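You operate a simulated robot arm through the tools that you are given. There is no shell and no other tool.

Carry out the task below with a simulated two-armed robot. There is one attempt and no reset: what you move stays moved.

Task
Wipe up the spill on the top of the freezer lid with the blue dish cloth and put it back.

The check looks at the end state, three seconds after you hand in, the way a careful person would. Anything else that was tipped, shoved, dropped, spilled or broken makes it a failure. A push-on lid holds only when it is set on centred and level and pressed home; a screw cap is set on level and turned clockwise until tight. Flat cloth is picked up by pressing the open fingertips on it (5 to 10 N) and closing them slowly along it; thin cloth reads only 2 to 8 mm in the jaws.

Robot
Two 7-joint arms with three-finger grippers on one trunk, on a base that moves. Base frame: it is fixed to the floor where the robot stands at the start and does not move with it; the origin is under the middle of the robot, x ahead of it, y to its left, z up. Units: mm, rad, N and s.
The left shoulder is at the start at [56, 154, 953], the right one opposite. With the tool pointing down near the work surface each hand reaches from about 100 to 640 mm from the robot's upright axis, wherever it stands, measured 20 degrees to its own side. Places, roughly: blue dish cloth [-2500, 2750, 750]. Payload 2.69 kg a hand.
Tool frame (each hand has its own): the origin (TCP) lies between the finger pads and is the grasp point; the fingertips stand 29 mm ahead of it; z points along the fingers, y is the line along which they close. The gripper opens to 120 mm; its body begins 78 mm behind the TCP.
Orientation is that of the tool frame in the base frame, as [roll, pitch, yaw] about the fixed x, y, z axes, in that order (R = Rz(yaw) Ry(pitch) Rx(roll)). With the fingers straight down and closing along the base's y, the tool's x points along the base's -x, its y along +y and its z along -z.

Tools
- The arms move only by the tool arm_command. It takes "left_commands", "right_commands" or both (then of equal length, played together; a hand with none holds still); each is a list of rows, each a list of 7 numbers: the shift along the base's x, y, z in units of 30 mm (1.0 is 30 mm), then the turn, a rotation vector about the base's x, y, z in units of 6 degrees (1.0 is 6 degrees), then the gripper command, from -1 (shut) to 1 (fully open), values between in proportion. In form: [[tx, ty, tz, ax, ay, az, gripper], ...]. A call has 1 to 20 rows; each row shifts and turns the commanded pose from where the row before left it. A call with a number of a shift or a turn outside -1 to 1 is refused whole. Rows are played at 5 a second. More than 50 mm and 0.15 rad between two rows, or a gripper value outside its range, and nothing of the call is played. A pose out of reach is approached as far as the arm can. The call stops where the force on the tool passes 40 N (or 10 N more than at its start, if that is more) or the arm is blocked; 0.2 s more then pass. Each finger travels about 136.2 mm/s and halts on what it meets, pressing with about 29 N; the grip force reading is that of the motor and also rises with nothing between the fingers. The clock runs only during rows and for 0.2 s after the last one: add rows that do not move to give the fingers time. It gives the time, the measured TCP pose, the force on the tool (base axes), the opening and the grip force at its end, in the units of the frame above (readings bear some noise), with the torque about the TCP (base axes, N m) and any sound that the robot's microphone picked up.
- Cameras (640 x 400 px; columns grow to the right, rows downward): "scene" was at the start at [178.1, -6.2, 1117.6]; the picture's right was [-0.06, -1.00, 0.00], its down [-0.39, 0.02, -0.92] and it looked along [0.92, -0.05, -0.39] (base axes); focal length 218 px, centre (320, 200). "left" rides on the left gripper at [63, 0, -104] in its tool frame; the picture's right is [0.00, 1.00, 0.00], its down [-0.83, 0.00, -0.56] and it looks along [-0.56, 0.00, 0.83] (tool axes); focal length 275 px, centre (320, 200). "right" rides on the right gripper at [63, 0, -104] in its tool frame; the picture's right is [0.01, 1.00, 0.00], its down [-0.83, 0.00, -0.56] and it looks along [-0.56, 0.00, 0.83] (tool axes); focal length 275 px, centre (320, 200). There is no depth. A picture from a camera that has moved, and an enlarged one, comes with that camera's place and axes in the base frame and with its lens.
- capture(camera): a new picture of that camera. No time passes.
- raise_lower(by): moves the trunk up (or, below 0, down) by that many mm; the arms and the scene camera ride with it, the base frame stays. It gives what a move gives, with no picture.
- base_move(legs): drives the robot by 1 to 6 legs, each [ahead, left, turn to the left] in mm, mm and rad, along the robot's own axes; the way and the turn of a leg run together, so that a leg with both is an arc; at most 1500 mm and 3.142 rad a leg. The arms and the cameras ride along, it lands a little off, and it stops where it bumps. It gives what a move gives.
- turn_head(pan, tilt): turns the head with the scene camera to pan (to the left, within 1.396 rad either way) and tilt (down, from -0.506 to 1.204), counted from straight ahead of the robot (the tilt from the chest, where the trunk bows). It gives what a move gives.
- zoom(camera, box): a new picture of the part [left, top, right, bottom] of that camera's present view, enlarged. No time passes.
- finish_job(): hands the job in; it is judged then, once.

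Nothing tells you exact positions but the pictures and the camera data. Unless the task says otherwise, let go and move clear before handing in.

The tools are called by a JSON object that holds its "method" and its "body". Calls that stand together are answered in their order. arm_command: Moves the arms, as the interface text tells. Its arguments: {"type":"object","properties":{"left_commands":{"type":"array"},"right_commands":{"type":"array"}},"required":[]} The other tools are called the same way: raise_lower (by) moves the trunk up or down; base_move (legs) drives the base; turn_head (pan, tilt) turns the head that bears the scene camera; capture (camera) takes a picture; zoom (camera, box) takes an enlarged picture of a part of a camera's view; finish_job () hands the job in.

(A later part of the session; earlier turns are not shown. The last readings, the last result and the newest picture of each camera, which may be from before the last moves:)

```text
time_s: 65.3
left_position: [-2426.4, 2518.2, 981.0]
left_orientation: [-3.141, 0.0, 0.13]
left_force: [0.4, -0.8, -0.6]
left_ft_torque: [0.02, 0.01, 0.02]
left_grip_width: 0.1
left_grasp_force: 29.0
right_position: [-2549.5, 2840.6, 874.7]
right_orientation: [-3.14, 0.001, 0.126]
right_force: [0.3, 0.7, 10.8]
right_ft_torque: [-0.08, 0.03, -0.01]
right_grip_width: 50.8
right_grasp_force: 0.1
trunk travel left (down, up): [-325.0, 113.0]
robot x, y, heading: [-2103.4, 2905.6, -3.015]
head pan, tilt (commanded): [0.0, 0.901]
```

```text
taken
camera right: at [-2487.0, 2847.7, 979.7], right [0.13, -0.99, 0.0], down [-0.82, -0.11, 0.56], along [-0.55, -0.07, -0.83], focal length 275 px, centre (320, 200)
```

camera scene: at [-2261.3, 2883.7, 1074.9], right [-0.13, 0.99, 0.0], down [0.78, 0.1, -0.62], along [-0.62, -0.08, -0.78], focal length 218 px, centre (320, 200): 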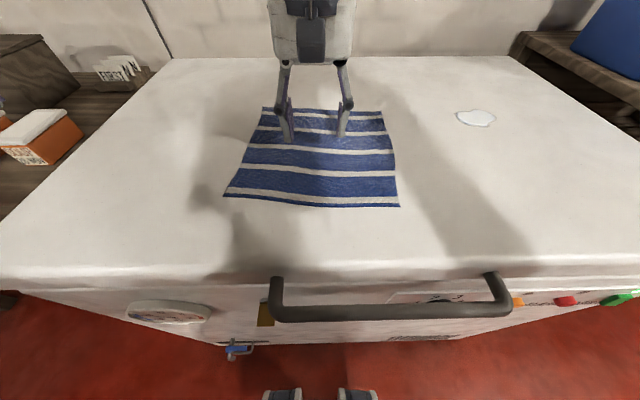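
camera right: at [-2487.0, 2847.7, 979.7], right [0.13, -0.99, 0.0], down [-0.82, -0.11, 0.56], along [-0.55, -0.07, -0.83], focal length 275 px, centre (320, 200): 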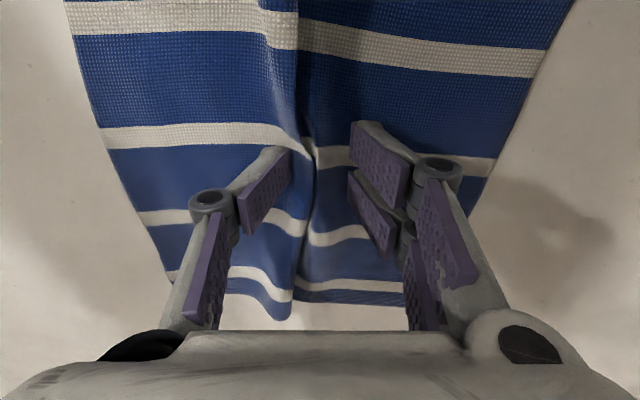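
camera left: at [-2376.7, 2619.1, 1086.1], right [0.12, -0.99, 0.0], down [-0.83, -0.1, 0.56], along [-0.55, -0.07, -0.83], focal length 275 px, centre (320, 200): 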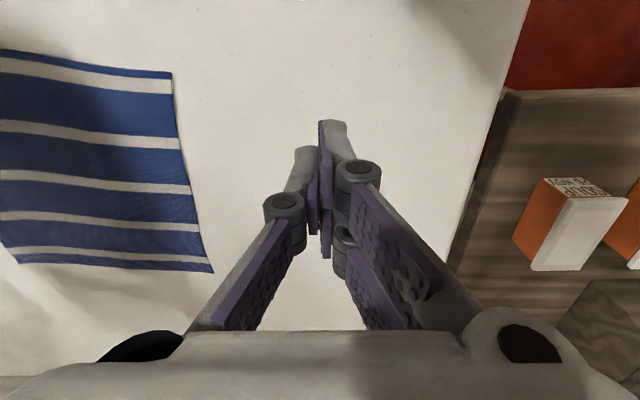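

A clean fold is rising between the fingers. I'll keep closing slowly, easing up slightly to stay under 10 N.

{"method": "arm_command", "body": {"right_commands": [[0, 0, 0.015, 0, 0, 0, -0.25], [0, 0, 0.0, 0, 0, 0, -0.3], [0, 0, 0.015, 0, 0, 0, -0.35], [0, 0, 0.0, 0, 0, 0, -0.4], [0, 0, 0, 0, 0, 0, -0.45], [0, 0, 0, 0, 0, 0, -0.5]]}}

{"method": "capture", "body": {"camera": "right"}}

```text
time_s: 66.7
left_position: [-2427.0, 2518.9, 980.6]
left_orientation: [3.141, -0.001, 0.128]
left_force: [0.6, 0.3, -0.8]
left_ft_torque: [0.02, 0.0, 0.0]
left_grip_width: 0.1
left_grasp_force: 28.6
right_position: [-2547.7, 2841.2, 875.8]
right_orientation: [-3.139, 0.0, 0.125]
right_force: [-0.2, 0.9, 13.1]
right_ft_torque: [-0.08, -0.02, -0.05]
right_grip_width: 30.4
right_grasp_force: 0.0
trunk travel left (down, up): [-325.0, 113.0]
robot x, y, heading: [-2100.4, 2905.9, -3.015]
head pan, tilt (commanded): [0.0, 0.901]
```

```text
taken
camera right: at [-2487.0, 2847.6, 981.0], right [0.13, -0.99, 0.0], down [-0.82, -0.11, 0.56], along [-0.55, -0.07, -0.83], focal length 275 px, centre (320, 200)
```

right: 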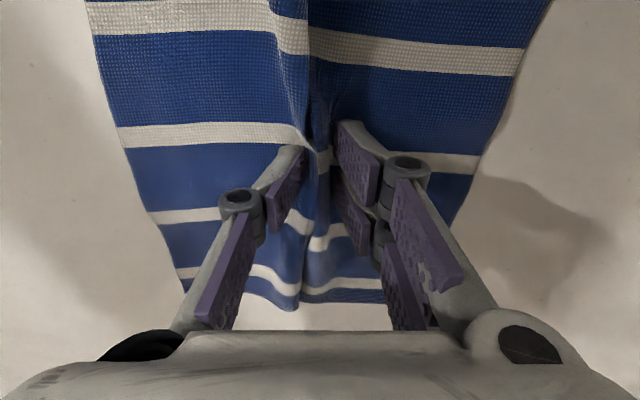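

{"method": "arm_command", "body": {"right_commands": [[0, 0, 0.025, 0, 0, 0, -0.55], [0, 0, 0.0, 0, 0, 0, -0.6], [0, 0, 0.015, 0, 0, 0, -0.65], [0, 0, 0.0, 0, 0, 0, -0.7], [0, 0, 0.01, 0, 0, 0, -0.75], [0, 0, 0, 0, 0, 0, -0.8], [0, 0, 0, 0, 0, 0, -0.85], [0, 0, 0, 0, 0, 0, -0.9], [0, 0, 0, 0, 0, 0, -0.95], [0, 0, 0, 0, 0, 0, -1], [0, 0, 0, 0, 0, 0, -1], [0, 0, 0, 0, 0, 0, -1]]}}

{"method": "capture", "body": {"camera": "right"}}

{"method": "capture", "body": {"camera": "scene"}}

```text
time_s: 69.3
left_position: [-2426.8, 2517.2, 980.8]
left_orientation: [3.141, 0.0, 0.129]
left_force: [-0.7, 0.7, -0.1]
left_ft_torque: [-0.02, -0.02, -0.01]
left_grip_width: 0.3
left_grasp_force: 28.0
right_position: [-2549.4, 2840.0, 876.4]
right_orientation: [3.142, 0.0, 0.125]
right_force: [0.3, -2.2, -2.0]
right_ft_torque: [-0.09, -0.03, -0.01]
right_grip_width: 4.0
right_grasp_force: 31.4
trunk travel left (down, up): [-325.0, 113.0]
robot x, y, heading: [-2100.4, 2908.8, -3.015]
head pan, tilt (commanded): [0.0, 0.901]
```

```text
taken
camera right: at [-2487.6, 2847.4, 981.9], right [0.13, -0.99, 0.0], down [-0.82, -0.11, 0.56], along [-0.55, -0.07, -0.83], focal length 275 px, centre (320, 200)
```

right: 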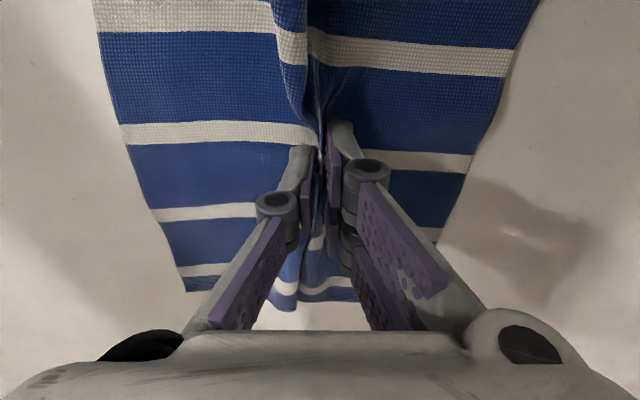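

```text
taken
camera scene: at [-2261.3, 2883.7, 1074.9], right [-0.13, 0.99, 0.0], down [0.78, 0.1, -0.62], along [-0.62, -0.08, -0.78], focal length 218 px, centre (320, 200)
```

scene: 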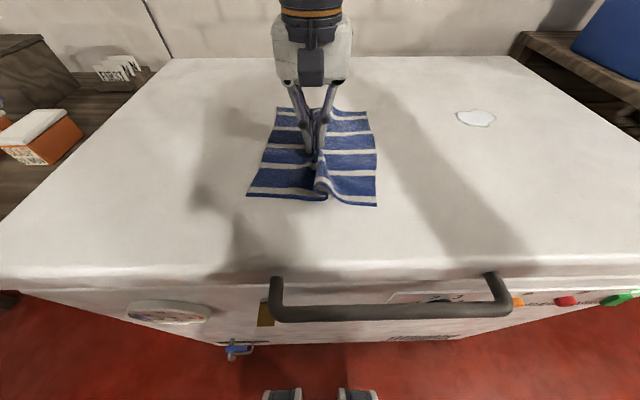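

The cloth is firmly pinched (4 mm, 31 N) with a neat lengthwise fold. I'll lift it just about 15 mm so it stays spread out, and slide it over toward the spill.

{"method": "arm_command", "body": {"right_commands": [[0, 0, 0.25, 0, 0, 0, -1], [0, 0, 0.25, 0, 0, 0, -1], [-0.205, 0.477, 0, 0, 0, 0, -1], [-0.205, 0.477, 0, 0, 0, 0, -1], [-0.205, 0.477, 0, 0, 0, 0, -1], [-0.205, 0.477, 0, 0, 0, 0, -1], [-0.205, 0.477, 0, 0, 0, 0, -1], [-0.205, 0.477, 0, 0, 0, 0, -1], [-0.205, 0.477, 0, 0, 0, 0, -1], [-0.205, 0.477, 0, 0, 0, 0, -1], [0, 0, 0, 0, 0, 0, -1]]}}

{"method": "capture", "body": {"camera": "scene"}}

{"method": "capture", "body": {"camera": "right"}}

```text
time_s: 71.7
left_position: [-2426.9, 2518.2, 981.5]
left_orientation: [-3.141, -0.001, 0.128]
left_force: [0.5, 0.4, -0.2]
left_ft_torque: [0.0, 0.01, 0.02]
left_grip_width: 0.1
left_grasp_force: 28.6
right_position: [-2597.3, 2955.0, 891.5]
right_orientation: [-3.14, 0.001, 0.125]
right_force: [-0.1, -0.3, 0.9]
right_ft_torque: [0.15, -0.02, 0.0]
right_grip_width: 2.2
right_grasp_force: 28.8
trunk travel left (down, up): [-325.0, 113.0]
robot x, y, heading: [-2098.7, 2906.4, -3.017]
head pan, tilt (commanded): [0.0, 0.901]
```

```text
taken
camera scene: at [-2261.3, 2883.6, 1074.9], right [-0.13, 0.99, 0.0], down [0.78, 0.1, -0.62], along [-0.62, -0.08, -0.78], focal length 218 px, centre (320, 200)
```

scene: 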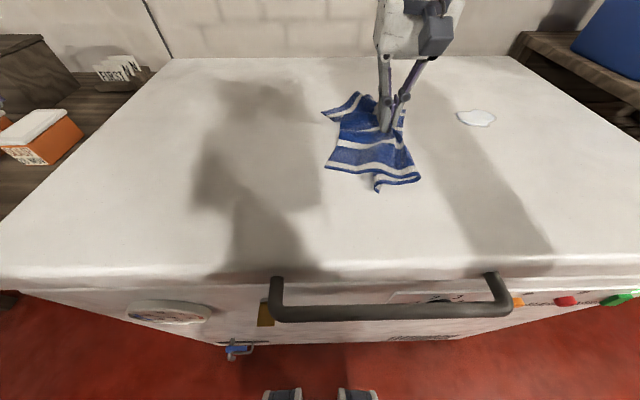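

```text
taken
camera right: at [-2536.3, 2961.9, 997.1], right [0.13, -0.99, 0.0], down [-0.82, -0.11, 0.56], along [-0.55, -0.07, -0.83], focal length 275 px, centre (320, 200)
```

right: 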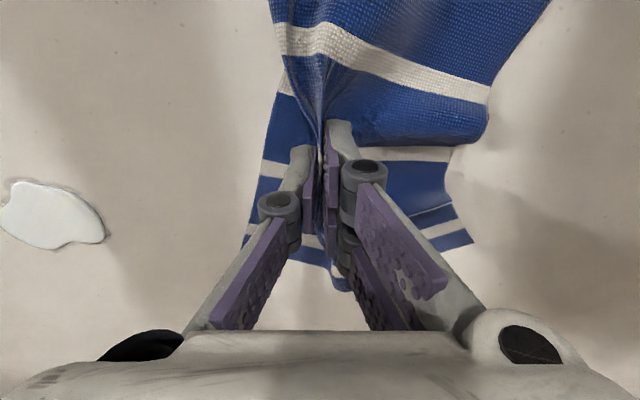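

The cloth is sliding along, its leading half tucking a bit, which is fine for wiping. I'll continue to the near side of the spill.

{"method": "arm_command", "body": {"right_commands": [[-0.227, 0.518, 0, 0, 0, 0, -1], [-0.227, 0.518, 0, 0, 0, 0, -1], [-0.227, 0.518, 0, 0, 0, 0, -1], [-0.227, 0.518, 0, 0, 0, 0, -1], [-0.227, 0.518, 0, 0, 0, 0, -1], [-0.227, 0.518, 0, 0, 0, 0, -1], [-0.227, 0.518, 0, 0, 0, 0, -1], [0, 0, 0, 0, 0, 0, -1]]}}

{"method": "capture", "body": {"camera": "scene"}}

{"method": "capture", "body": {"camera": "right"}}

```text
time_s: 73.5
left_position: [-2426.6, 2517.3, 980.9]
left_orientation: [-3.141, 0.0, 0.128]
left_force: [0.1, -0.1, -0.2]
left_ft_torque: [0.03, 0.0, 0.02]
left_grip_width: 0.0
left_grasp_force: 28.9
right_position: [-2645.4, 3063.4, 890.7]
right_orientation: [-3.141, 0.001, 0.125]
right_force: [0.0, -0.2, 0.9]
right_ft_torque: [0.11, 0.04, 0.05]
right_grip_width: 2.9
right_grasp_force: 30.0
trunk travel left (down, up): [-325.0, 113.0]
robot x, y, heading: [-2101.1, 2904.7, -3.022]
head pan, tilt (commanded): [0.0, 0.901]
```

```text
taken
camera scene: at [-2261.2, 2883.6, 1074.9], right [-0.13, 0.99, 0.0], down [0.78, 0.1, -0.62], along [-0.62, -0.08, -0.78], focal length 218 px, centre (320, 200)
```

scene: 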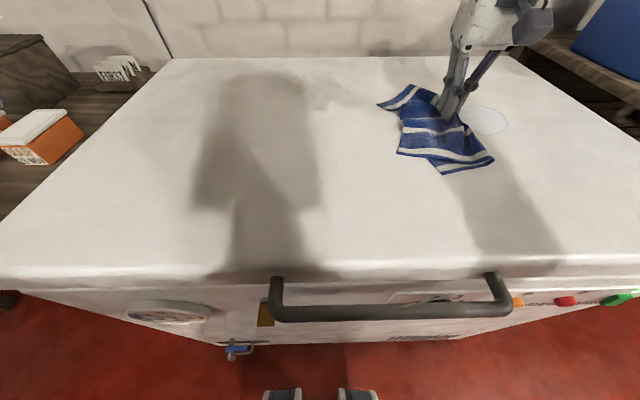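

```text
taken
camera right: at [-2584.1, 3071.2, 996.7], right [0.13, -0.99, 0.0], down [-0.82, -0.11, 0.56], along [-0.55, -0.07, -0.83], focal length 275 px, centre (320, 200)
```

right: 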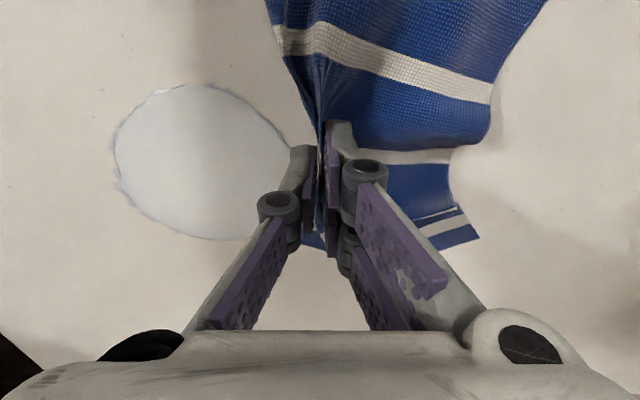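

The puddle has been touched by the leading edge and now shows as a thinner, wider film, about 110 mm across, centred near (−2666, 3133). Its far right side is near the reach limit, so I'll draw the hand left a bit and shift the base right before scrubbing.

{"method": "arm_command", "body": {"right_commands": [[0.08, -0.6, 0.2, 0, 0, 0, -1], [0.08, -0.6, 0, 0, 0, 0, -1], [0.08, -0.6, 0, 0, 0, 0, -1], [0.08, -0.6, 0, 0, 0, 0, -1], [0.08, -0.6, 0, 0, 0, 0, -1], [0.08, -0.6, 0, 0, 0, 0, -1], [0, 0, 0, 0, 0, 0, -1]]}}

{"method": "base_move", "body": {"legs": [[5, -130, 0]]}}

{"method": "capture", "body": {"camera": "scene"}}

{"method": "capture", "body": {"camera": "right"}}

```text
time_s: 75.1
left_position: [-2427.0, 2517.9, 980.7]
left_orientation: [-3.141, 0.0, 0.127]
left_force: [0.2, -0.2, -0.4]
left_ft_torque: [0.05, -0.02, 0.05]
left_grip_width: 0.0
left_grasp_force: 28.4
right_position: [-2631.2, 2955.8, 898.2]
right_orientation: [-3.141, -0.001, 0.126]
right_force: [0.7, -0.4, 1.2]
right_ft_torque: [-0.14, -0.04, 0.02]
right_grip_width: 2.2
right_grasp_force: 27.9
trunk travel left (down, up): [-325.0, 113.0]
robot x, y, heading: [-2097.8, 2904.7, -3.018]
head pan, tilt (commanded): [0.0, 0.901]
```

```text
time_s: 76.8
left_position: [-2448.8, 2647.7, 980.5]
left_orientation: [-3.141, -0.002, 0.129]
left_force: [-0.1, -0.2, 1.0]
left_ft_torque: [-0.02, -0.01, -0.02]
left_grip_width: 0.2
left_grasp_force: 28.3
right_position: [-2652.2, 3084.4, 896.4]
right_orientation: [-3.141, 0.0, 0.129]
right_force: [0.2, -0.8, 1.3]
right_ft_torque: [0.14, 0.05, 0.03]
right_grip_width: 2.3
right_grasp_force: 29.7
trunk travel left (down, up): [-325.0, 113.0]
robot x, y, heading: [-2120.1, 3035.7, -3.017]
head pan, tilt (commanded): [0.0, 0.901]
```

```text
taken
camera scene: at [-2282.7, 3013.3, 1074.9], right [-0.13, 0.99, 0.0], down [0.78, 0.1, -0.62], along [-0.62, -0.08, -0.78], focal length 218 px, centre (320, 200)
```

scene: 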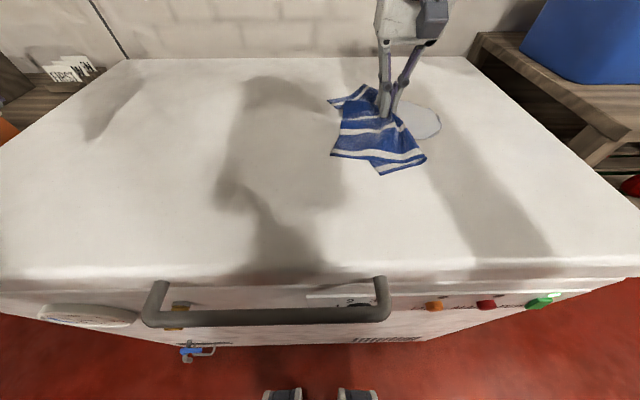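

```text
taken
camera right: at [-2591.4, 3091.8, 1002.8], right [0.13, -0.99, 0.0], down [-0.82, -0.11, 0.56], along [-0.55, -0.07, -0.83], focal length 275 px, centre (320, 200)
```

right: 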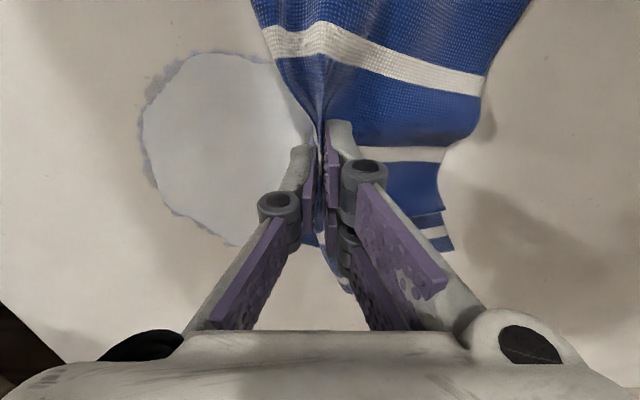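

The film has spread a bit more with the light drag (radius about 65 mm around (−2674, 3124)), so I need to press while wiping. I'll lower onto it with controlled force.

{"method": "arm_command", "body": {"right_commands": [[0, 0, -0.2, 0, 0, 0, -1], [0, 0, -0.2, 0, 0, 0, -1], [0, 0, 0, 0, 0, 0, -1]]}}

{"method": "arm_command", "body": {"right_commands": [[0, 0, -0.15, 0, 0, 0, -1], [0, 0, 0, 0, 0, 0, -1]]}}

{"method": "arm_command", "body": {"right_commands": [[0, 0, -0.08, 0, 0, 0, -1], [0, 0, 0, 0, 0, 0, -1]]}}

```text
time_s: 77.5
left_position: [-2448.6, 2648.0, 981.4]
left_orientation: [3.14, 0.0, 0.13]
left_force: [-0.5, 0.1, -0.8]
left_ft_torque: [0.02, -0.05, -0.01]
left_grip_width: 0.4
left_grasp_force: 27.9
right_position: [-2651.6, 3083.2, 884.7]
right_orientation: [-3.14, -0.001, 0.129]
right_force: [0.3, -0.5, 0.4]
right_ft_torque: [-0.03, 0.0, 0.01]
right_grip_width: 2.7
right_grasp_force: 26.7
trunk travel left (down, up): [-325.0, 113.0]
robot x, y, heading: [-2119.4, 3037.6, -3.011]
head pan, tilt (commanded): [0.0, 0.901]
```

```text
time_s: 78.2
left_position: [-2447.6, 2647.0, 980.7]
left_orientation: [3.141, 0.001, 0.129]
left_force: [-0.9, -0.3, -0.2]
left_ft_torque: [-0.01, 0.0, -0.02]
left_grip_width: 0.0
left_grasp_force: 28.5
right_position: [-2651.3, 3083.4, 881.0]
right_orientation: [-3.14, 0.001, 0.128]
right_force: [-0.1, -0.2, 1.7]
right_ft_torque: [0.12, 0.04, 0.0]
right_grip_width: 2.3
right_grasp_force: 29.4
trunk travel left (down, up): [-325.0, 113.0]
robot x, y, heading: [-2119.6, 3030.7, -3.016]
head pan, tilt (commanded): [0.0, 0.901]
```

```text
time_s: 78.8
left_position: [-2446.8, 2647.4, 981.3]
left_orientation: [3.142, -0.001, 0.128]
left_force: [-0.2, 0.0, 0.1]
left_ft_torque: [0.01, -0.02, 0.02]
left_grip_width: 0.0
left_grasp_force: 28.4
right_position: [-2651.8, 3085.4, 878.2]
right_orientation: [-3.141, 0.0, 0.129]
right_force: [-1.0, -1.4, 0.1]
right_ft_torque: [-0.04, -0.03, 0.03]
right_grip_width: 3.3
right_grasp_force: 27.9
trunk travel left (down, up): [-325.0, 113.0]
robot x, y, heading: [-2122.4, 3032.5, -3.018]
head pan, tilt (commanded): [0.0, 0.901]
```

{"method": "arm_command", "body": {"right_commands": [[0, 0, -0.08, 0, 0, 0, -1], [0, 0, 0, 0, 0, 0, -1]]}}

{"method": "arm_command", "body": {"right_commands": [[0, 0, -0.04, 0, 0, 0, -1], [0, 0, 0, 0, 0, 0, -1]]}}

{"method": "capture", "body": {"camera": "right"}}

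```text
time_s: 79.3
left_position: [-2447.7, 2647.4, 981.0]
left_orientation: [3.139, 0.001, 0.128]
left_force: [-0.9, 0.7, 0.2]
left_ft_torque: [0.05, 0.01, -0.01]
left_grip_width: 0.1
left_grasp_force: 28.4
right_position: [-2652.6, 3083.9, 877.4]
right_orientation: [-3.138, 0.003, 0.123]
right_force: [0.3, 1.0, 13.6]
right_ft_torque: [0.07, 0.04, 0.04]
right_grip_width: 3.1
right_grasp_force: 31.9
trunk travel left (down, up): [-325.0, 113.0]
robot x, y, heading: [-2121.6, 3034.7, -3.02]
head pan, tilt (commanded): [0.0, 0.901]
```

```text
time_s: 80.0
left_position: [-2447.9, 2645.6, 982.4]
left_orientation: [3.141, 0.0, 0.129]
left_force: [-0.2, 0.4, -0.2]
left_ft_torque: [0.03, -0.02, 0.01]
left_grip_width: 0.0
left_grasp_force: 28.3
right_position: [-2651.7, 3084.3, 876.3]
right_orientation: [-3.14, 0.004, 0.126]
right_force: [-0.1, -0.1, 22.1]
right_ft_torque: [0.01, 0.17, -0.04]
right_grip_width: 1.7
right_grasp_force: 26.7
trunk travel left (down, up): [-325.0, 113.0]
robot x, y, heading: [-2123.4, 3031.4, -3.021]
head pan, tilt (commanded): [0.0, 0.901]
```

```text
taken
camera right: at [-2590.3, 3091.6, 981.8], right [0.13, -0.99, 0.0], down [-0.82, -0.11, 0.56], along [-0.55, -0.07, -0.83], focal length 275 px, centre (320, 200)
```

right: 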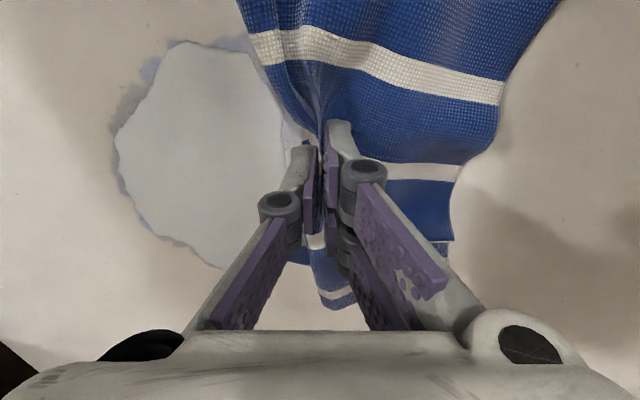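

Pressing at 22 N; I'll ease slightly and make the first stroke to the right across the film.

{"method": "arm_command", "body": {"right_commands": [[0, 0, 0.03, 0, 0, 0, -1], [-0.0625, 0.496, 0, 0, 0, 0, -1], [-0.0625, 0.496, 0, 0, 0, 0, -1], [-0.0625, 0.496, 0, 0, 0, 0, -1], [-0.0625, 0.496, 0, 0, 0, 0, -1], [0, 0, 0, 0, 0, 0, -1]]}}

{"method": "capture", "body": {"camera": "right"}}

{"method": "capture", "body": {"camera": "scene"}}

```text
time_s: 81.3
left_position: [-2448.2, 2646.0, 980.7]
left_orientation: [-3.14, 0.0, 0.13]
left_force: [0.7, -0.5, -0.8]
left_ft_torque: [-0.03, 0.0, -0.03]
left_grip_width: 0.0
left_grasp_force: 28.2
right_position: [-2659.1, 3143.9, 875.6]
right_orientation: [-3.138, 0.002, 0.125]
right_force: [0.4, 0.6, 25.4]
right_ft_torque: [0.32, 0.2, 0.03]
right_grip_width: 2.8
right_grasp_force: 30.4
trunk travel left (down, up): [-325.0, 113.0]
robot x, y, heading: [-2119.7, 3034.8, -3.019]
head pan, tilt (commanded): [0.0, 0.901]
```

```text
taken
camera right: at [-2597.8, 3151.2, 981.9], right [0.13, -0.99, 0.0], down [-0.82, -0.11, 0.56], along [-0.55, -0.07, -0.83], focal length 275 px, centre (320, 200)
```

right: 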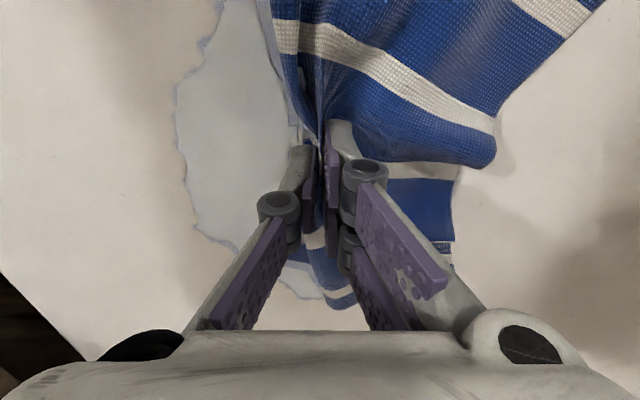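

```text
taken
camera scene: at [-2281.3, 3012.8, 1075.1], right [-0.13, 0.99, 0.0], down [0.78, 0.1, -0.62], along [-0.62, -0.08, -0.78], focal length 218 px, centre (320, 200)
```

scene: 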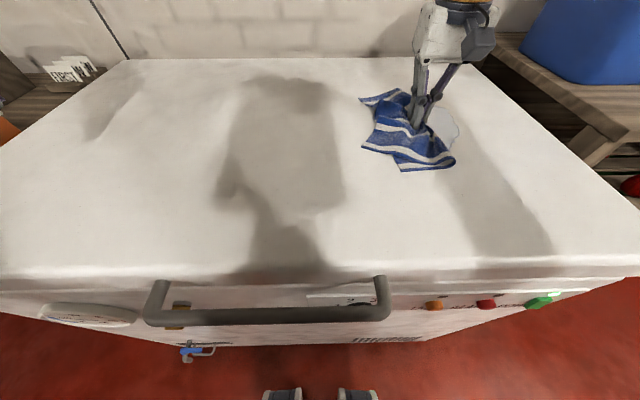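

{"method": "zoom", "body": {"camera": "scene", "box": [320, 60, 520, 185]}}

```text
3.20 times, centred on (420, 122) of scene
camera zoom: at [-2281.3, 3012.8, 1075.1], right [-0.13, 0.99, 0.0], down [0.78, 0.1, -0.62], along [-0.62, -0.08, -0.78], focal length 698 px, centre (0, 448)
```

zoom: 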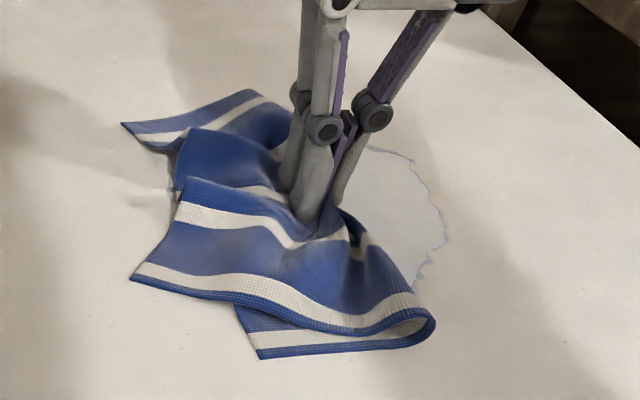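

The right half of the cloth is folded under as a pad, with film still ahead of it. I'll carry on rubbing back and forth across the film at moderate pressure.

{"method": "arm_command", "body": {"right_commands": [[-0.0625, 0.496, 0.02, 0, 0, 0, -1], [-0.0625, 0.496, 0, 0, 0, 0, -1], [-0.0625, 0.496, 0, 0, 0, 0, -1], [-0.0625, 0.496, 0, 0, 0, 0, -1], [-0.0625, 0.496, 0, 0, 0, 0, -1], [0, 0, 0, 0, 0, 0, -1]]}}

{"method": "capture", "body": {"camera": "right"}}

{"method": "zoom", "body": {"camera": "scene", "box": [320, 60, 520, 185]}}

```text
time_s: 82.8
left_position: [-2447.5, 2648.7, 980.5]
left_orientation: [-3.14, -0.001, 0.129]
left_force: [0.2, 0.6, -0.8]
left_ft_torque: [0.0, 0.01, -0.01]
left_grip_width: 0.4
left_grasp_force: 28.6
right_position: [-2670.0, 3218.2, 877.7]
right_orientation: [-3.139, 0.0, 0.127]
right_force: [0.4, -1.2, 12.4]
right_ft_torque: [-0.38, -0.05, 0.02]
right_grip_width: 3.7
right_grasp_force: 29.0
trunk travel left (down, up): [-325.0, 113.0]
robot x, y, heading: [-2124.1, 3033.1, -3.017]
head pan, tilt (commanded): [0.0, 0.901]
```

```text
taken
camera right: at [-2608.0, 3225.9, 982.2], right [0.13, -0.99, 0.0], down [-0.82, -0.11, 0.56], along [-0.55, -0.07, -0.83], focal length 275 px, centre (320, 200)
```

right: 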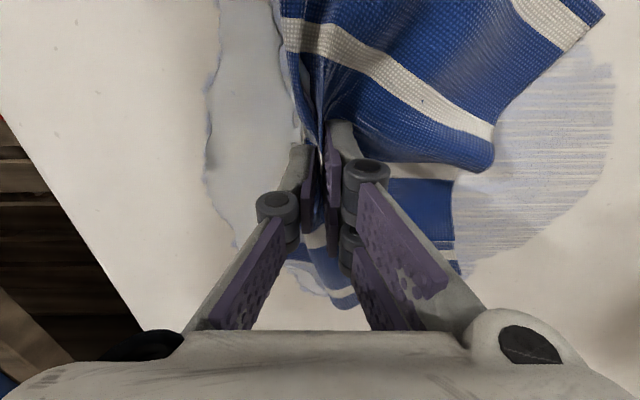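

```text
3.20 times, centred on (420, 122) of scene
camera zoom: at [-2281.8, 3012.8, 1075.0], right [-0.13, 0.99, 0.0], down [0.78, 0.1, -0.62], along [-0.62, -0.08, -0.78], focal length 698 px, centre (0, 448)
```

zoom: 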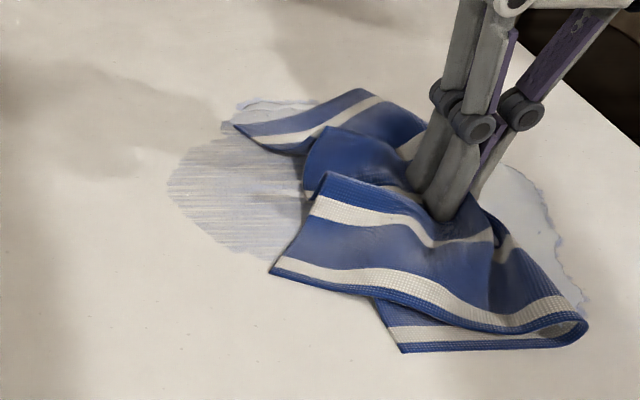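

Where the cloth has passed only thin streaks remain, but some film is being pushed ahead to the right (to about y 3277). I'll lift, hop over to the right of the film and wipe back toward the left, so it doesn't spread outward.

{"method": "arm_command", "body": {"right_commands": [[0, 0, 0.8, 0, 0, 0, -1], [0, 0, 0.8, 0, 0, 0, -1], [0, 0, 0.8, 0, 0, 0, -1], [0, 0, 0.8, 0, 0, 0, -1], [0, 0, 0, 0, 0, 0, -1]]}}

{"method": "base_move", "body": {"legs": [[0, -80, 0]]}}

{"method": "capture", "body": {"camera": "scene"}}

{"method": "capture", "body": {"camera": "right"}}

```text
time_s: 84.0
left_position: [-2446.9, 2647.8, 980.9]
left_orientation: [3.14, -0.002, 0.131]
left_force: [-0.3, -0.2, 0.3]
left_ft_torque: [0.03, 0.0, 0.01]
left_grip_width: 0.0
left_grasp_force: 28.6
right_position: [-2670.0, 3218.8, 973.3]
right_orientation: [-3.14, -0.001, 0.126]
right_force: [0.3, 0.3, 1.0]
right_ft_torque: [-0.02, 0.0, 0.0]
right_grip_width: 3.4
right_grasp_force: 32.2
trunk travel left (down, up): [-325.0, 113.0]
robot x, y, heading: [-2123.0, 3031.6, -3.014]
head pan, tilt (commanded): [0.0, 0.901]
```

```text
time_s: 85.2
left_position: [-2459.4, 2726.1, 981.0]
left_orientation: [3.141, -0.002, 0.129]
left_force: [-0.3, 0.3, -0.1]
left_ft_torque: [-0.04, -0.02, 0.0]
left_grip_width: 0.2
left_grasp_force: 28.5
right_position: [-2680.1, 3298.1, 972.4]
right_orientation: [-3.139, 0.001, 0.125]
right_force: [-0.4, 0.5, 1.2]
right_ft_torque: [-0.3, -0.09, -0.03]
right_grip_width: 2.0
right_grasp_force: 26.9
trunk travel left (down, up): [-325.0, 113.0]
robot x, y, heading: [-2131.0, 3112.9, -3.015]
head pan, tilt (commanded): [0.0, 0.901]
```

```text
taken
camera scene: at [-2292.7, 3092.1, 1074.9], right [-0.13, 0.99, 0.0], down [0.78, 0.1, -0.62], along [-0.62, -0.08, -0.78], focal length 218 px, centre (320, 200)
```

scene: 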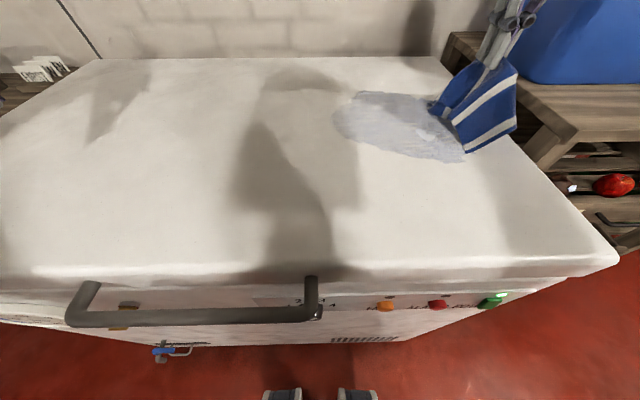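

```text
taken
camera right: at [-2618.7, 3305.1, 1077.9], right [0.13, -0.99, 0.0], down [-0.82, -0.11, 0.56], along [-0.55, -0.07, -0.83], focal length 275 px, centre (320, 200)
```

right: 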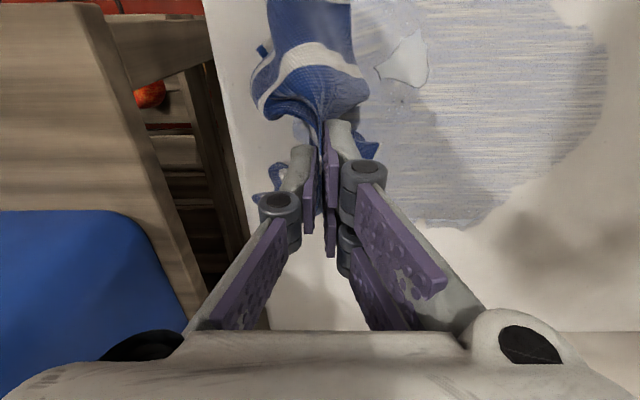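

{"method": "zoom", "body": {"camera": "scene", "box": [300, 50, 540, 200]}}

```text
2.67 times, centred on (420, 125) of scene
camera zoom: at [-2292.7, 3092.1, 1074.9], right [-0.13, 0.99, 0.0], down [0.78, 0.1, -0.62], along [-0.62, -0.08, -0.78], focal length 581 px, centre (53, 400)
```

zoom: 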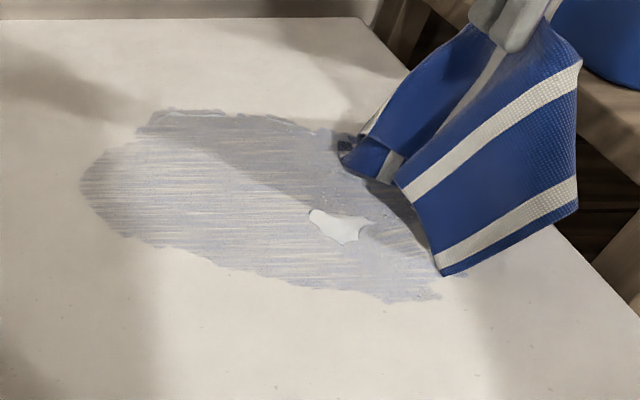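

The film is now smeared over about y 3066–3300, x −2780…−2580, with one thicker blob left; repeated pressed passes are needed. I'll lower the cloth on the right side of the film and wipe leftwards.

{"method": "arm_command", "body": {"right_commands": [[0, 0, -0.8, 0, 0, 0, -1], [0, 0, -0.8, 0, 0, 0, -1], [0, 0, -0.8, 0, 0, 0, -1], [0, 0, -0.5, 0, 0, 0, -1], [0, 0, -0.15, 0, 0, 0, -1], [0, 0, 0, 0, 0, 0, -1]]}}

{"method": "capture", "body": {"camera": "right"}}

{"method": "zoom", "body": {"camera": "scene", "box": [300, 50, 540, 200]}}

```text
time_s: 86.6
left_position: [-2458.4, 2726.0, 981.7]
left_orientation: [-3.14, -0.001, 0.128]
left_force: [0.4, -0.4, -0.1]
left_ft_torque: [-0.01, -0.03, 0.03]
left_grip_width: 0.1
left_grasp_force: 28.7
right_position: [-2679.6, 3297.4, 881.3]
right_orientation: [-3.139, 0.0, 0.126]
right_force: [0.0, 0.0, 2.4]
right_ft_torque: [-0.03, 0.05, 0.01]
right_grip_width: 1.8
right_grasp_force: 27.5
trunk travel left (down, up): [-325.0, 113.0]
robot x, y, heading: [-2131.1, 3110.2, -3.019]
head pan, tilt (commanded): [0.0, 0.901]
```

```text
taken
camera right: at [-2618.7, 3305.0, 986.8], right [0.13, -0.99, 0.0], down [-0.82, -0.11, 0.56], along [-0.55, -0.07, -0.83], focal length 275 px, centre (320, 200)
```

right: 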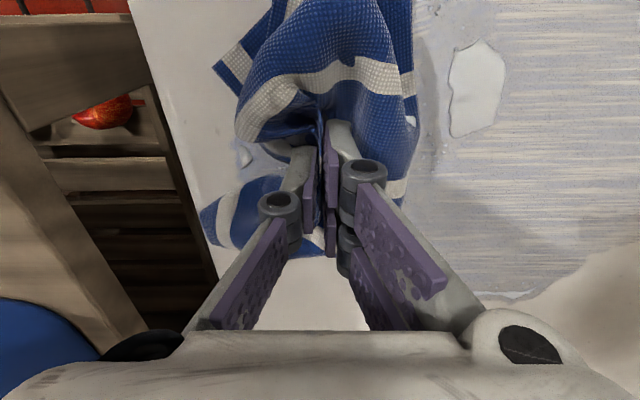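

```text
2.67 times, centred on (420, 125) of scene
camera zoom: at [-2292.6, 3091.7, 1074.9], right [-0.13, 0.99, 0.0], down [0.78, 0.1, -0.62], along [-0.62, -0.08, -0.78], focal length 581 px, centre (53, 400)
```

zoom: 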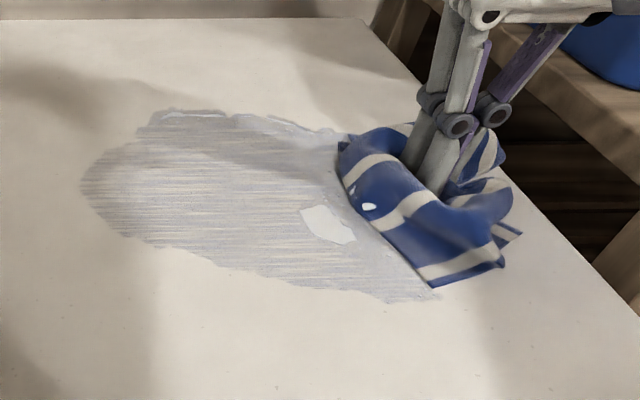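

The cloth is now a bunched pad to the right of the film. I'll press it down and wipe leftwards in a long stroke.

{"method": "arm_command", "body": {"right_commands": [[0, 0, -0.1, 0, 0, 0, -1], [0, 0, -0.05, 0, 0, 0, -1], [0, 0, 0, 0, 0, 0, -1]]}}

{"method": "arm_command", "body": {"right_commands": [[0.0625, -0.496, 0, 0, 0, 0, -1], [0.0625, -0.496, 0, 0, 0, 0, -1], [0.0625, -0.496, 0, 0, 0, 0, -1], [0.0625, -0.496, 0, 0, 0, 0, -1], [0.0625, -0.496, 0, 0, 0, 0, -1], [0.0625, -0.496, 0, 0, 0, 0, -1], [0.0625, -0.496, 0, 0, 0, 0, -1], [0.0625, -0.496, 0, 0, 0, 0, -1], [0, 0, 0, 0, 0, 0, -1]]}}

{"method": "zoom", "body": {"camera": "scene", "box": [300, 50, 540, 200]}}

{"method": "capture", "body": {"camera": "right"}}

```text
time_s: 87.4
left_position: [-2458.2, 2725.8, 980.8]
left_orientation: [3.141, -0.001, 0.13]
left_force: [-1.0, 0.8, 0.6]
left_ft_torque: [-0.02, 0.0, 0.01]
left_grip_width: 0.0
left_grasp_force: 28.6
right_position: [-2678.9, 3295.9, 877.4]
right_orientation: [-3.139, 0.001, 0.128]
right_force: [0.0, 0.4, 4.7]
right_ft_torque: [0.05, 0.02, -0.02]
right_grip_width: 2.7
right_grasp_force: 27.5
trunk travel left (down, up): [-325.0, 113.0]
robot x, y, heading: [-2130.6, 3114.7, -3.017]
head pan, tilt (commanded): [0.0, 0.901]
```

```text
time_s: 89.4
left_position: [-2458.2, 2725.3, 981.7]
left_orientation: [3.141, -0.001, 0.13]
left_force: [0.0, -0.7, -0.1]
left_ft_torque: [0.0, 0.03, -0.01]
left_grip_width: 0.1
left_grasp_force: 28.4
right_position: [-2664.4, 3177.7, 876.6]
right_orientation: [-3.139, 0.002, 0.125]
right_force: [-1.0, 0.7, 5.4]
right_ft_torque: [0.03, -0.01, -0.02]
right_grip_width: 3.9
right_grasp_force: 32.5
trunk travel left (down, up): [-325.0, 113.0]
robot x, y, heading: [-2131.5, 3111.7, -3.017]
head pan, tilt (commanded): [0.0, 0.901]
```

```text
2.67 times, centred on (420, 125) of scene
camera zoom: at [-2292.3, 3091.6, 1074.9], right [-0.13, 0.99, 0.0], down [0.78, 0.1, -0.62], along [-0.62, -0.08, -0.78], focal length 581 px, centre (53, 400)
```

zoom: 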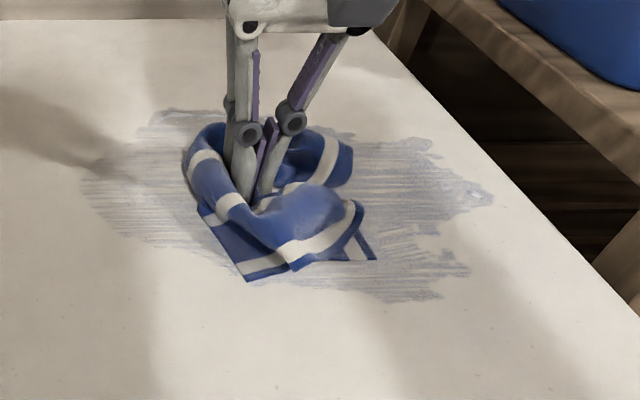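

```text
taken
camera right: at [-2603.5, 3185.2, 982.1], right [0.13, -0.99, 0.0], down [-0.82, -0.11, 0.56], along [-0.55, -0.07, -0.83], focal length 275 px, centre (320, 200)
```

right: 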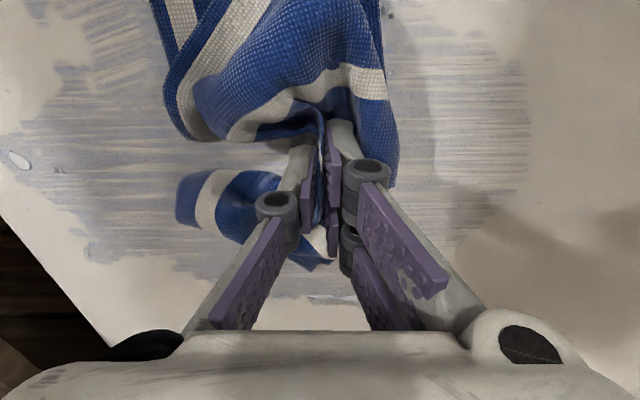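

The thick blob is gone and the film is thinning with clean patches appearing. I'll carry on to the left end and come back with repeated strokes.

{"method": "arm_command", "body": {"right_commands": [[0.0625, -0.496, 0, 0, 0, 0, -1], [0.0625, -0.496, 0, 0, 0, 0, -1], [0.0625, -0.496, 0, 0, 0, 0, -1], [0.0625, -0.496, 0, 0, 0, 0, -1], [0.0625, -0.496, 0, 0, 0, 0, -1], [0.0625, -0.496, 0, 0, 0, 0, -1], [0.0625, -0.496, 0, 0, 0, 0, -1], [0.0625, -0.496, 0, 0, 0, 0, -1], [0.0625, -0.496, 0, 0, 0, 0, -1], [0, 0, 0, 0, 0, 0, -1]]}}

{"method": "zoom", "body": {"camera": "scene", "box": [260, 50, 500, 200]}}

```text
time_s: 91.6
left_position: [-2457.1, 2725.9, 980.4]
left_orientation: [-3.141, -0.001, 0.13]
left_force: [0.0, 0.0, -0.4]
left_ft_torque: [-0.02, -0.01, 0.01]
left_grip_width: 0.0
left_grasp_force: 28.5
right_position: [-2646.6, 3043.2, 877.1]
right_orientation: [-3.141, 0.002, 0.126]
right_force: [-0.8, -2.0, 4.6]
right_ft_torque: [-0.03, -0.01, -0.01]
right_grip_width: 2.0
right_grasp_force: 27.3
trunk travel left (down, up): [-325.0, 113.0]
robot x, y, heading: [-2132.5, 3109.0, -3.015]
head pan, tilt (commanded): [0.0, 0.901]
```

```text
2.67 times, centred on (380, 125) of scene
camera zoom: at [-2292.3, 3090.8, 1075.0], right [-0.14, 0.99, 0.0], down [0.78, 0.11, -0.62], along [-0.62, -0.09, -0.78], focal length 581 px, centre (160, 400)
```

zoom: 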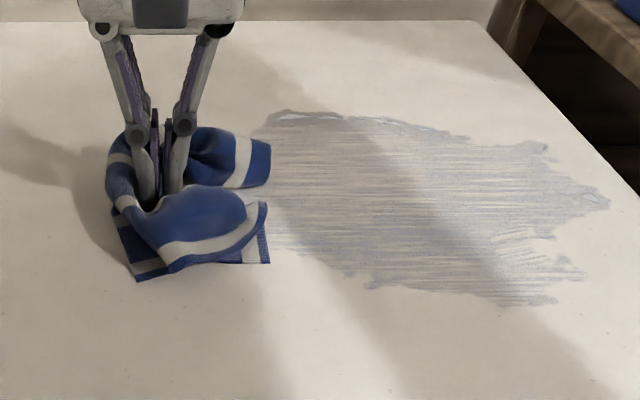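

Streaks are faint on the left; there's a thicker rim on the far side and the right end. I'll shift 75 mm farther back and wipe the far lane to the right, pressing a bit harder.

{"method": "arm_command", "body": {"right_commands": [[-0.496, -0.0625, 0, 0, 0, 0, -1], [-0.496, -0.0625, 0, 0, 0, 0, -1], [-0.496, -0.0625, 0, 0, 0, 0, -1], [-0.496, -0.0625, 0, 0, 0, 0, -1], [-0.496, -0.0625, -0.03, 0, 0, 0, -1], [0, 0, 0, 0, 0, 0, -1]]}}

{"method": "arm_command", "body": {"right_commands": [[-0.0625, 0.496, 0, 0, 0, 0, -1], [-0.0625, 0.496, 0, 0, 0, 0, -1], [-0.0625, 0.496, 0, 0, 0, 0, -1], [-0.0625, 0.496, 0, 0, 0, 0, -1], [-0.0625, 0.496, 0, 0, 0, 0, -1], [-0.0625, 0.496, 0, 0, 0, 0, -1], [-0.0625, 0.496, 0, 0, 0, 0, -1], [-0.0625, 0.496, 0, 0, 0, 0, -1], [0, 0, 0, 0, 0, 0, -1]]}}

{"method": "zoom", "body": {"camera": "scene", "box": [260, 50, 500, 200]}}

```text
time_s: 92.9
left_position: [-2457.0, 2725.9, 980.6]
left_orientation: [-3.141, 0.002, 0.131]
left_force: [-0.4, -0.5, -0.9]
left_ft_torque: [-0.01, 0.01, -0.02]
left_grip_width: 0.0
left_grasp_force: 28.7
right_position: [-2684.1, 3047.2, 876.3]
right_orientation: [3.14, 0.013, 0.127]
right_force: [0.8, -1.5, 24.4]
right_ft_torque: [-0.2, -0.1, 0.03]
right_grip_width: 1.8
right_grasp_force: 27.7
right hand out of reach, approached as far as the arm can: row 3, 4, 5
trunk travel left (down, up): [-325.0, 113.0]
robot x, y, heading: [-2126.2, 3112.7, -3.019]
head pan, tilt (commanded): [0.0, 0.901]
stopped in row 6 (right hand): the force on the tool passed its limit at 50 N (the readings are from after the stop); the commanded pose is now the measured one
```

```text
time_s: 94.9
left_position: [-2456.2, 2726.5, 981.4]
left_orientation: [-3.139, 0.001, 0.13]
left_force: [-0.5, 0.2, 0.9]
left_ft_torque: [0.0, 0.02, -0.06]
left_grip_width: 0.0
left_grasp_force: 28.9
right_position: [-2698.1, 3167.3, 875.4]
right_orientation: [-3.14, 0.012, 0.125]
right_force: [0.9, -2.2, 29.2]
right_ft_torque: [-0.34, -0.13, -0.03]
right_grip_width: 3.2
right_grasp_force: 26.7
trunk travel left (down, up): [-325.0, 113.0]
robot x, y, heading: [-2129.7, 3113.7, -3.019]
head pan, tilt (commanded): [0.0, 0.901]
```

```text
2.67 times, centred on (380, 125) of scene
camera zoom: at [-2290.2, 3091.5, 1075.3], right [-0.13, 0.99, 0.0], down [0.78, 0.1, -0.62], along [-0.62, -0.08, -0.78], focal length 581 px, centre (160, 400)
```

zoom: 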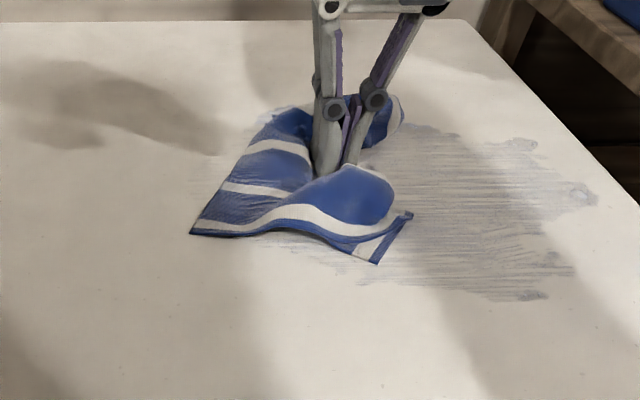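

Reach in the far direction is limited here (the hand stopped at x ≈ −2684), but the trail behind is much cleaner. I'll ease the pressure slightly and continue to the right end.

{"method": "arm_command", "body": {"right_commands": [[-0.0625, 0.496, 0.03, 0, 0, 0, -1], [-0.0625, 0.496, 0, 0, 0, 0, -1], [-0.0625, 0.496, 0, 0, 0, 0, -1], [-0.0625, 0.496, 0, 0, 0, 0, -1], [-0.0625, 0.496, 0, 0, 0, 0, -1], [-0.0625, 0.496, 0, 0, 0, 0, -1], [-0.0625, 0.496, 0, 0, 0, 0, -1], [0, 0, 0, 0, 0, 0, -1]]}}

{"method": "zoom", "body": {"camera": "scene", "box": [260, 50, 500, 200]}}

{"method": "capture", "body": {"camera": "right"}}

```text
time_s: 96.7
left_position: [-2455.3, 2725.9, 980.7]
left_orientation: [3.141, 0.0, 0.129]
left_force: [0.7, -0.9, 0.1]
left_ft_torque: [0.0, 0.01, 0.02]
left_grip_width: 0.0
left_grasp_force: 29.1
right_position: [-2711.6, 3271.7, 876.4]
right_orientation: [-3.138, 0.01, 0.126]
right_force: [0.7, 2.1, 26.6]
right_ft_torque: [-0.22, -0.16, 0.0]
right_grip_width: 3.9
right_grasp_force: 33.8
trunk travel left (down, up): [-325.0, 113.0]
robot x, y, heading: [-2134.7, 3114.5, -3.012]
head pan, tilt (commanded): [0.0, 0.901]
```

```text
2.67 times, centred on (380, 125) of scene
camera zoom: at [-2290.7, 3091.3, 1075.2], right [-0.13, 0.99, 0.0], down [0.78, 0.1, -0.62], along [-0.62, -0.08, -0.78], focal length 581 px, centre (160, 400)
```

zoom: 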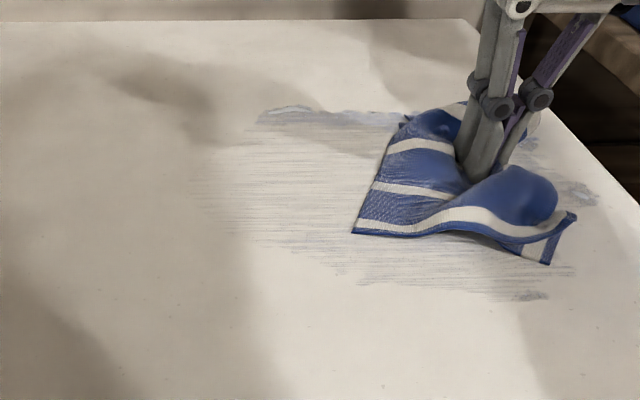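

```text
taken
camera right: at [-2648.6, 3279.7, 980.8], right [0.13, -0.99, 0.0], down [-0.82, -0.11, 0.56], along [-0.56, -0.07, -0.83], focal length 275 px, centre (320, 200)
```

right: 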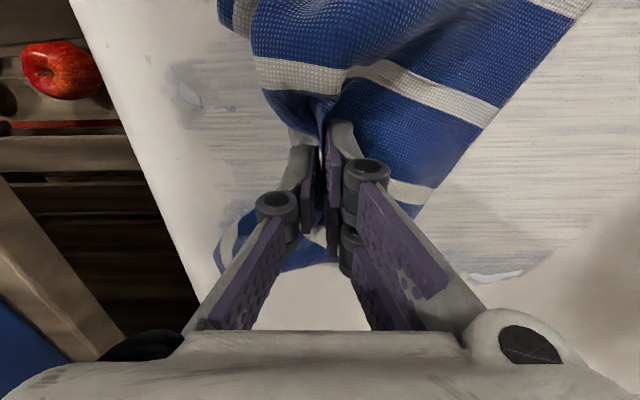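

Most of the area is now faint streaks; what remains is a rim at the far side and bits at the right end near the lid edge (y ≈ 3335). I'll hop to the right end, press and sweep back left.

{"method": "arm_command", "body": {"right_commands": [[0, 0, 0.6, 0, 0, 0, -1], [0, 0, 0.6, 0, 0, 0, -1], [0.1, 0.5, 0, 0, 0, 0, -1], [0.1, 0.5, 0, 0, 0, 0, -1], [0.1, 0.5, 0, 0, 0, 0, -1], [0.1, 0.5, 0, 0, 0, 0, -1], [0.1, 0.5, 0, 0, 0, 0, -1], [0, 0, -0.6, 0, 0, 0, -1], [0, 0, -0.55, 0, 0, 0, -1], [0, 0, 0, 0, 0, 0, -1]]}}

{"method": "capture", "body": {"camera": "right"}}

{"method": "zoom", "body": {"camera": "scene", "box": [300, 50, 540, 200]}}

```text
time_s: 98.9
left_position: [-2457.3, 2726.0, 980.9]
left_orientation: [-3.14, 0.0, 0.129]
left_force: [0.1, -0.5, -0.3]
left_ft_torque: [0.05, -0.01, 0.02]
left_grip_width: 0.2
left_grasp_force: 28.5
right_position: [-2698.9, 3346.1, 877.6]
right_orientation: [-3.138, 0.009, 0.125]
right_force: [-0.1, 0.0, 7.8]
right_ft_torque: [-0.27, -0.17, -0.01]
right_grip_width: 3.9
right_grasp_force: 32.0
trunk travel left (down, up): [-325.0, 113.0]
robot x, y, heading: [-2132.0, 3113.8, -3.016]
head pan, tilt (commanded): [0.0, 0.901]
```

```text
taken
camera right: at [-2635.3, 3353.5, 981.1], right [0.13, -0.99, 0.0], down [-0.82, -0.11, 0.56], along [-0.56, -0.07, -0.83], focal length 275 px, centre (320, 200)
```

right: 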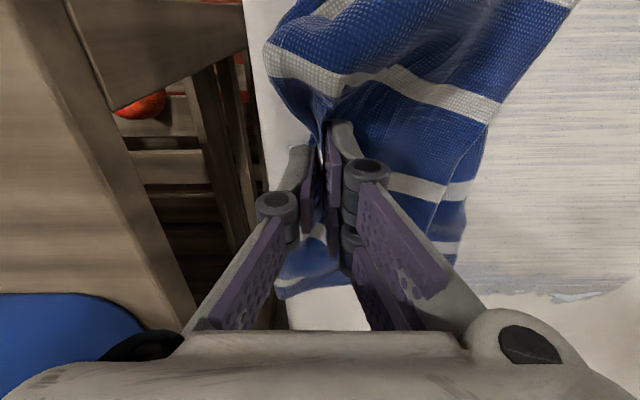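

```text
2.67 times, centred on (420, 125) of scene
camera zoom: at [-2292.1, 3091.5, 1075.0], right [-0.13, 0.99, 0.0], down [0.78, 0.1, -0.62], along [-0.62, -0.08, -0.78], focal length 581 px, centre (53, 400)
```

zoom: 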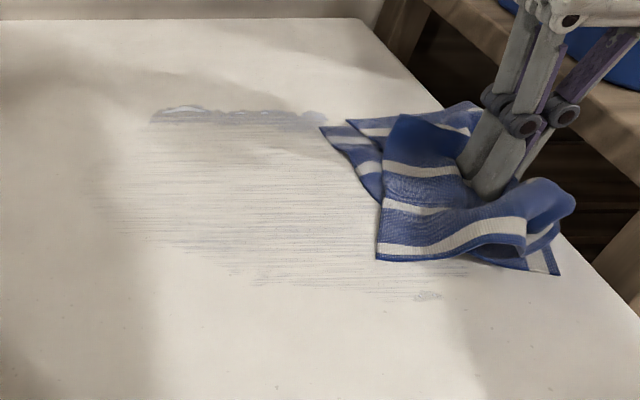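

The right end is under the cloth now. I'll bring the pad a bit toward me and sweep left through the near lane, with firm pressure.

{"method": "arm_command", "body": {"right_commands": [[0.45, -0.1, 0, 0, 0, 0, -1], [0.45, -0.1, 0, 0, 0, 0, -1], [0.45, -0.1, 0, 0, 0, 0, -1], [0.45, -0.1, -0.02, 0, 0, 0, -1], [0.0625, -0.496, 0, 0, 0, 0, -1], [0.0625, -0.496, 0, 0, 0, 0, -1], [0.0625, -0.496, 0, 0, 0, 0, -1], [0.0625, -0.496, 0, 0, 0, 0, -1], [0.0625, -0.496, 0, 0, 0, 0, -1], [0.0625, -0.496, 0, 0, 0, 0, -1], [0.0625, -0.496, 0, 0, 0, 0, -1], [0.0625, -0.496, 0, 0, 0, 0, -1], [0, 0, 0, 0, 0, 0, -1]]}}

{"method": "zoom", "body": {"camera": "scene", "box": [300, 50, 540, 200]}}

```text
time_s: 100.8
left_position: [-2457.0, 2725.9, 981.6]
left_orientation: [-3.141, -0.001, 0.13]
left_force: [-0.2, -1.2, -1.1]
left_ft_torque: [-0.03, -0.03, 0.04]
left_grip_width: 0.0
left_grasp_force: 28.2
right_position: [-2646.4, 3274.5, 876.2]
right_orientation: [3.138, 0.013, 0.119]
right_force: [1.0, 2.1, 21.5]
right_ft_torque: [0.52, -0.13, 0.07]
right_grip_width: 1.9
right_grasp_force: 28.3
right hand out of reach, approached as far as the arm can: row 8, 9
trunk travel left (down, up): [-325.0, 113.0]
robot x, y, heading: [-2132.8, 3109.6, -3.017]
head pan, tilt (commanded): [0.0, 0.901]
stopped in row 9 (right hand): the force on the tool passed its limit at 45 N (the readings are from after the stop); the commanded pose is now the measured one
```

```text
2.67 times, centred on (420, 125) of scene
camera zoom: at [-2290.7, 3083.7, 1075.3], right [-0.23, 0.97, 0.0], down [0.76, 0.18, -0.63], along [-0.61, -0.14, -0.78], focal length 581 px, centre (53, 400)
```

zoom: 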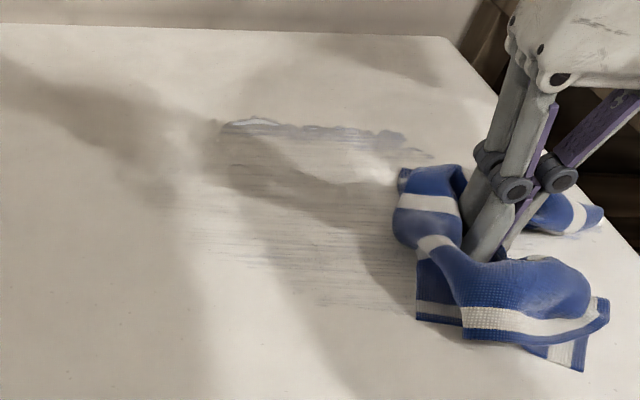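

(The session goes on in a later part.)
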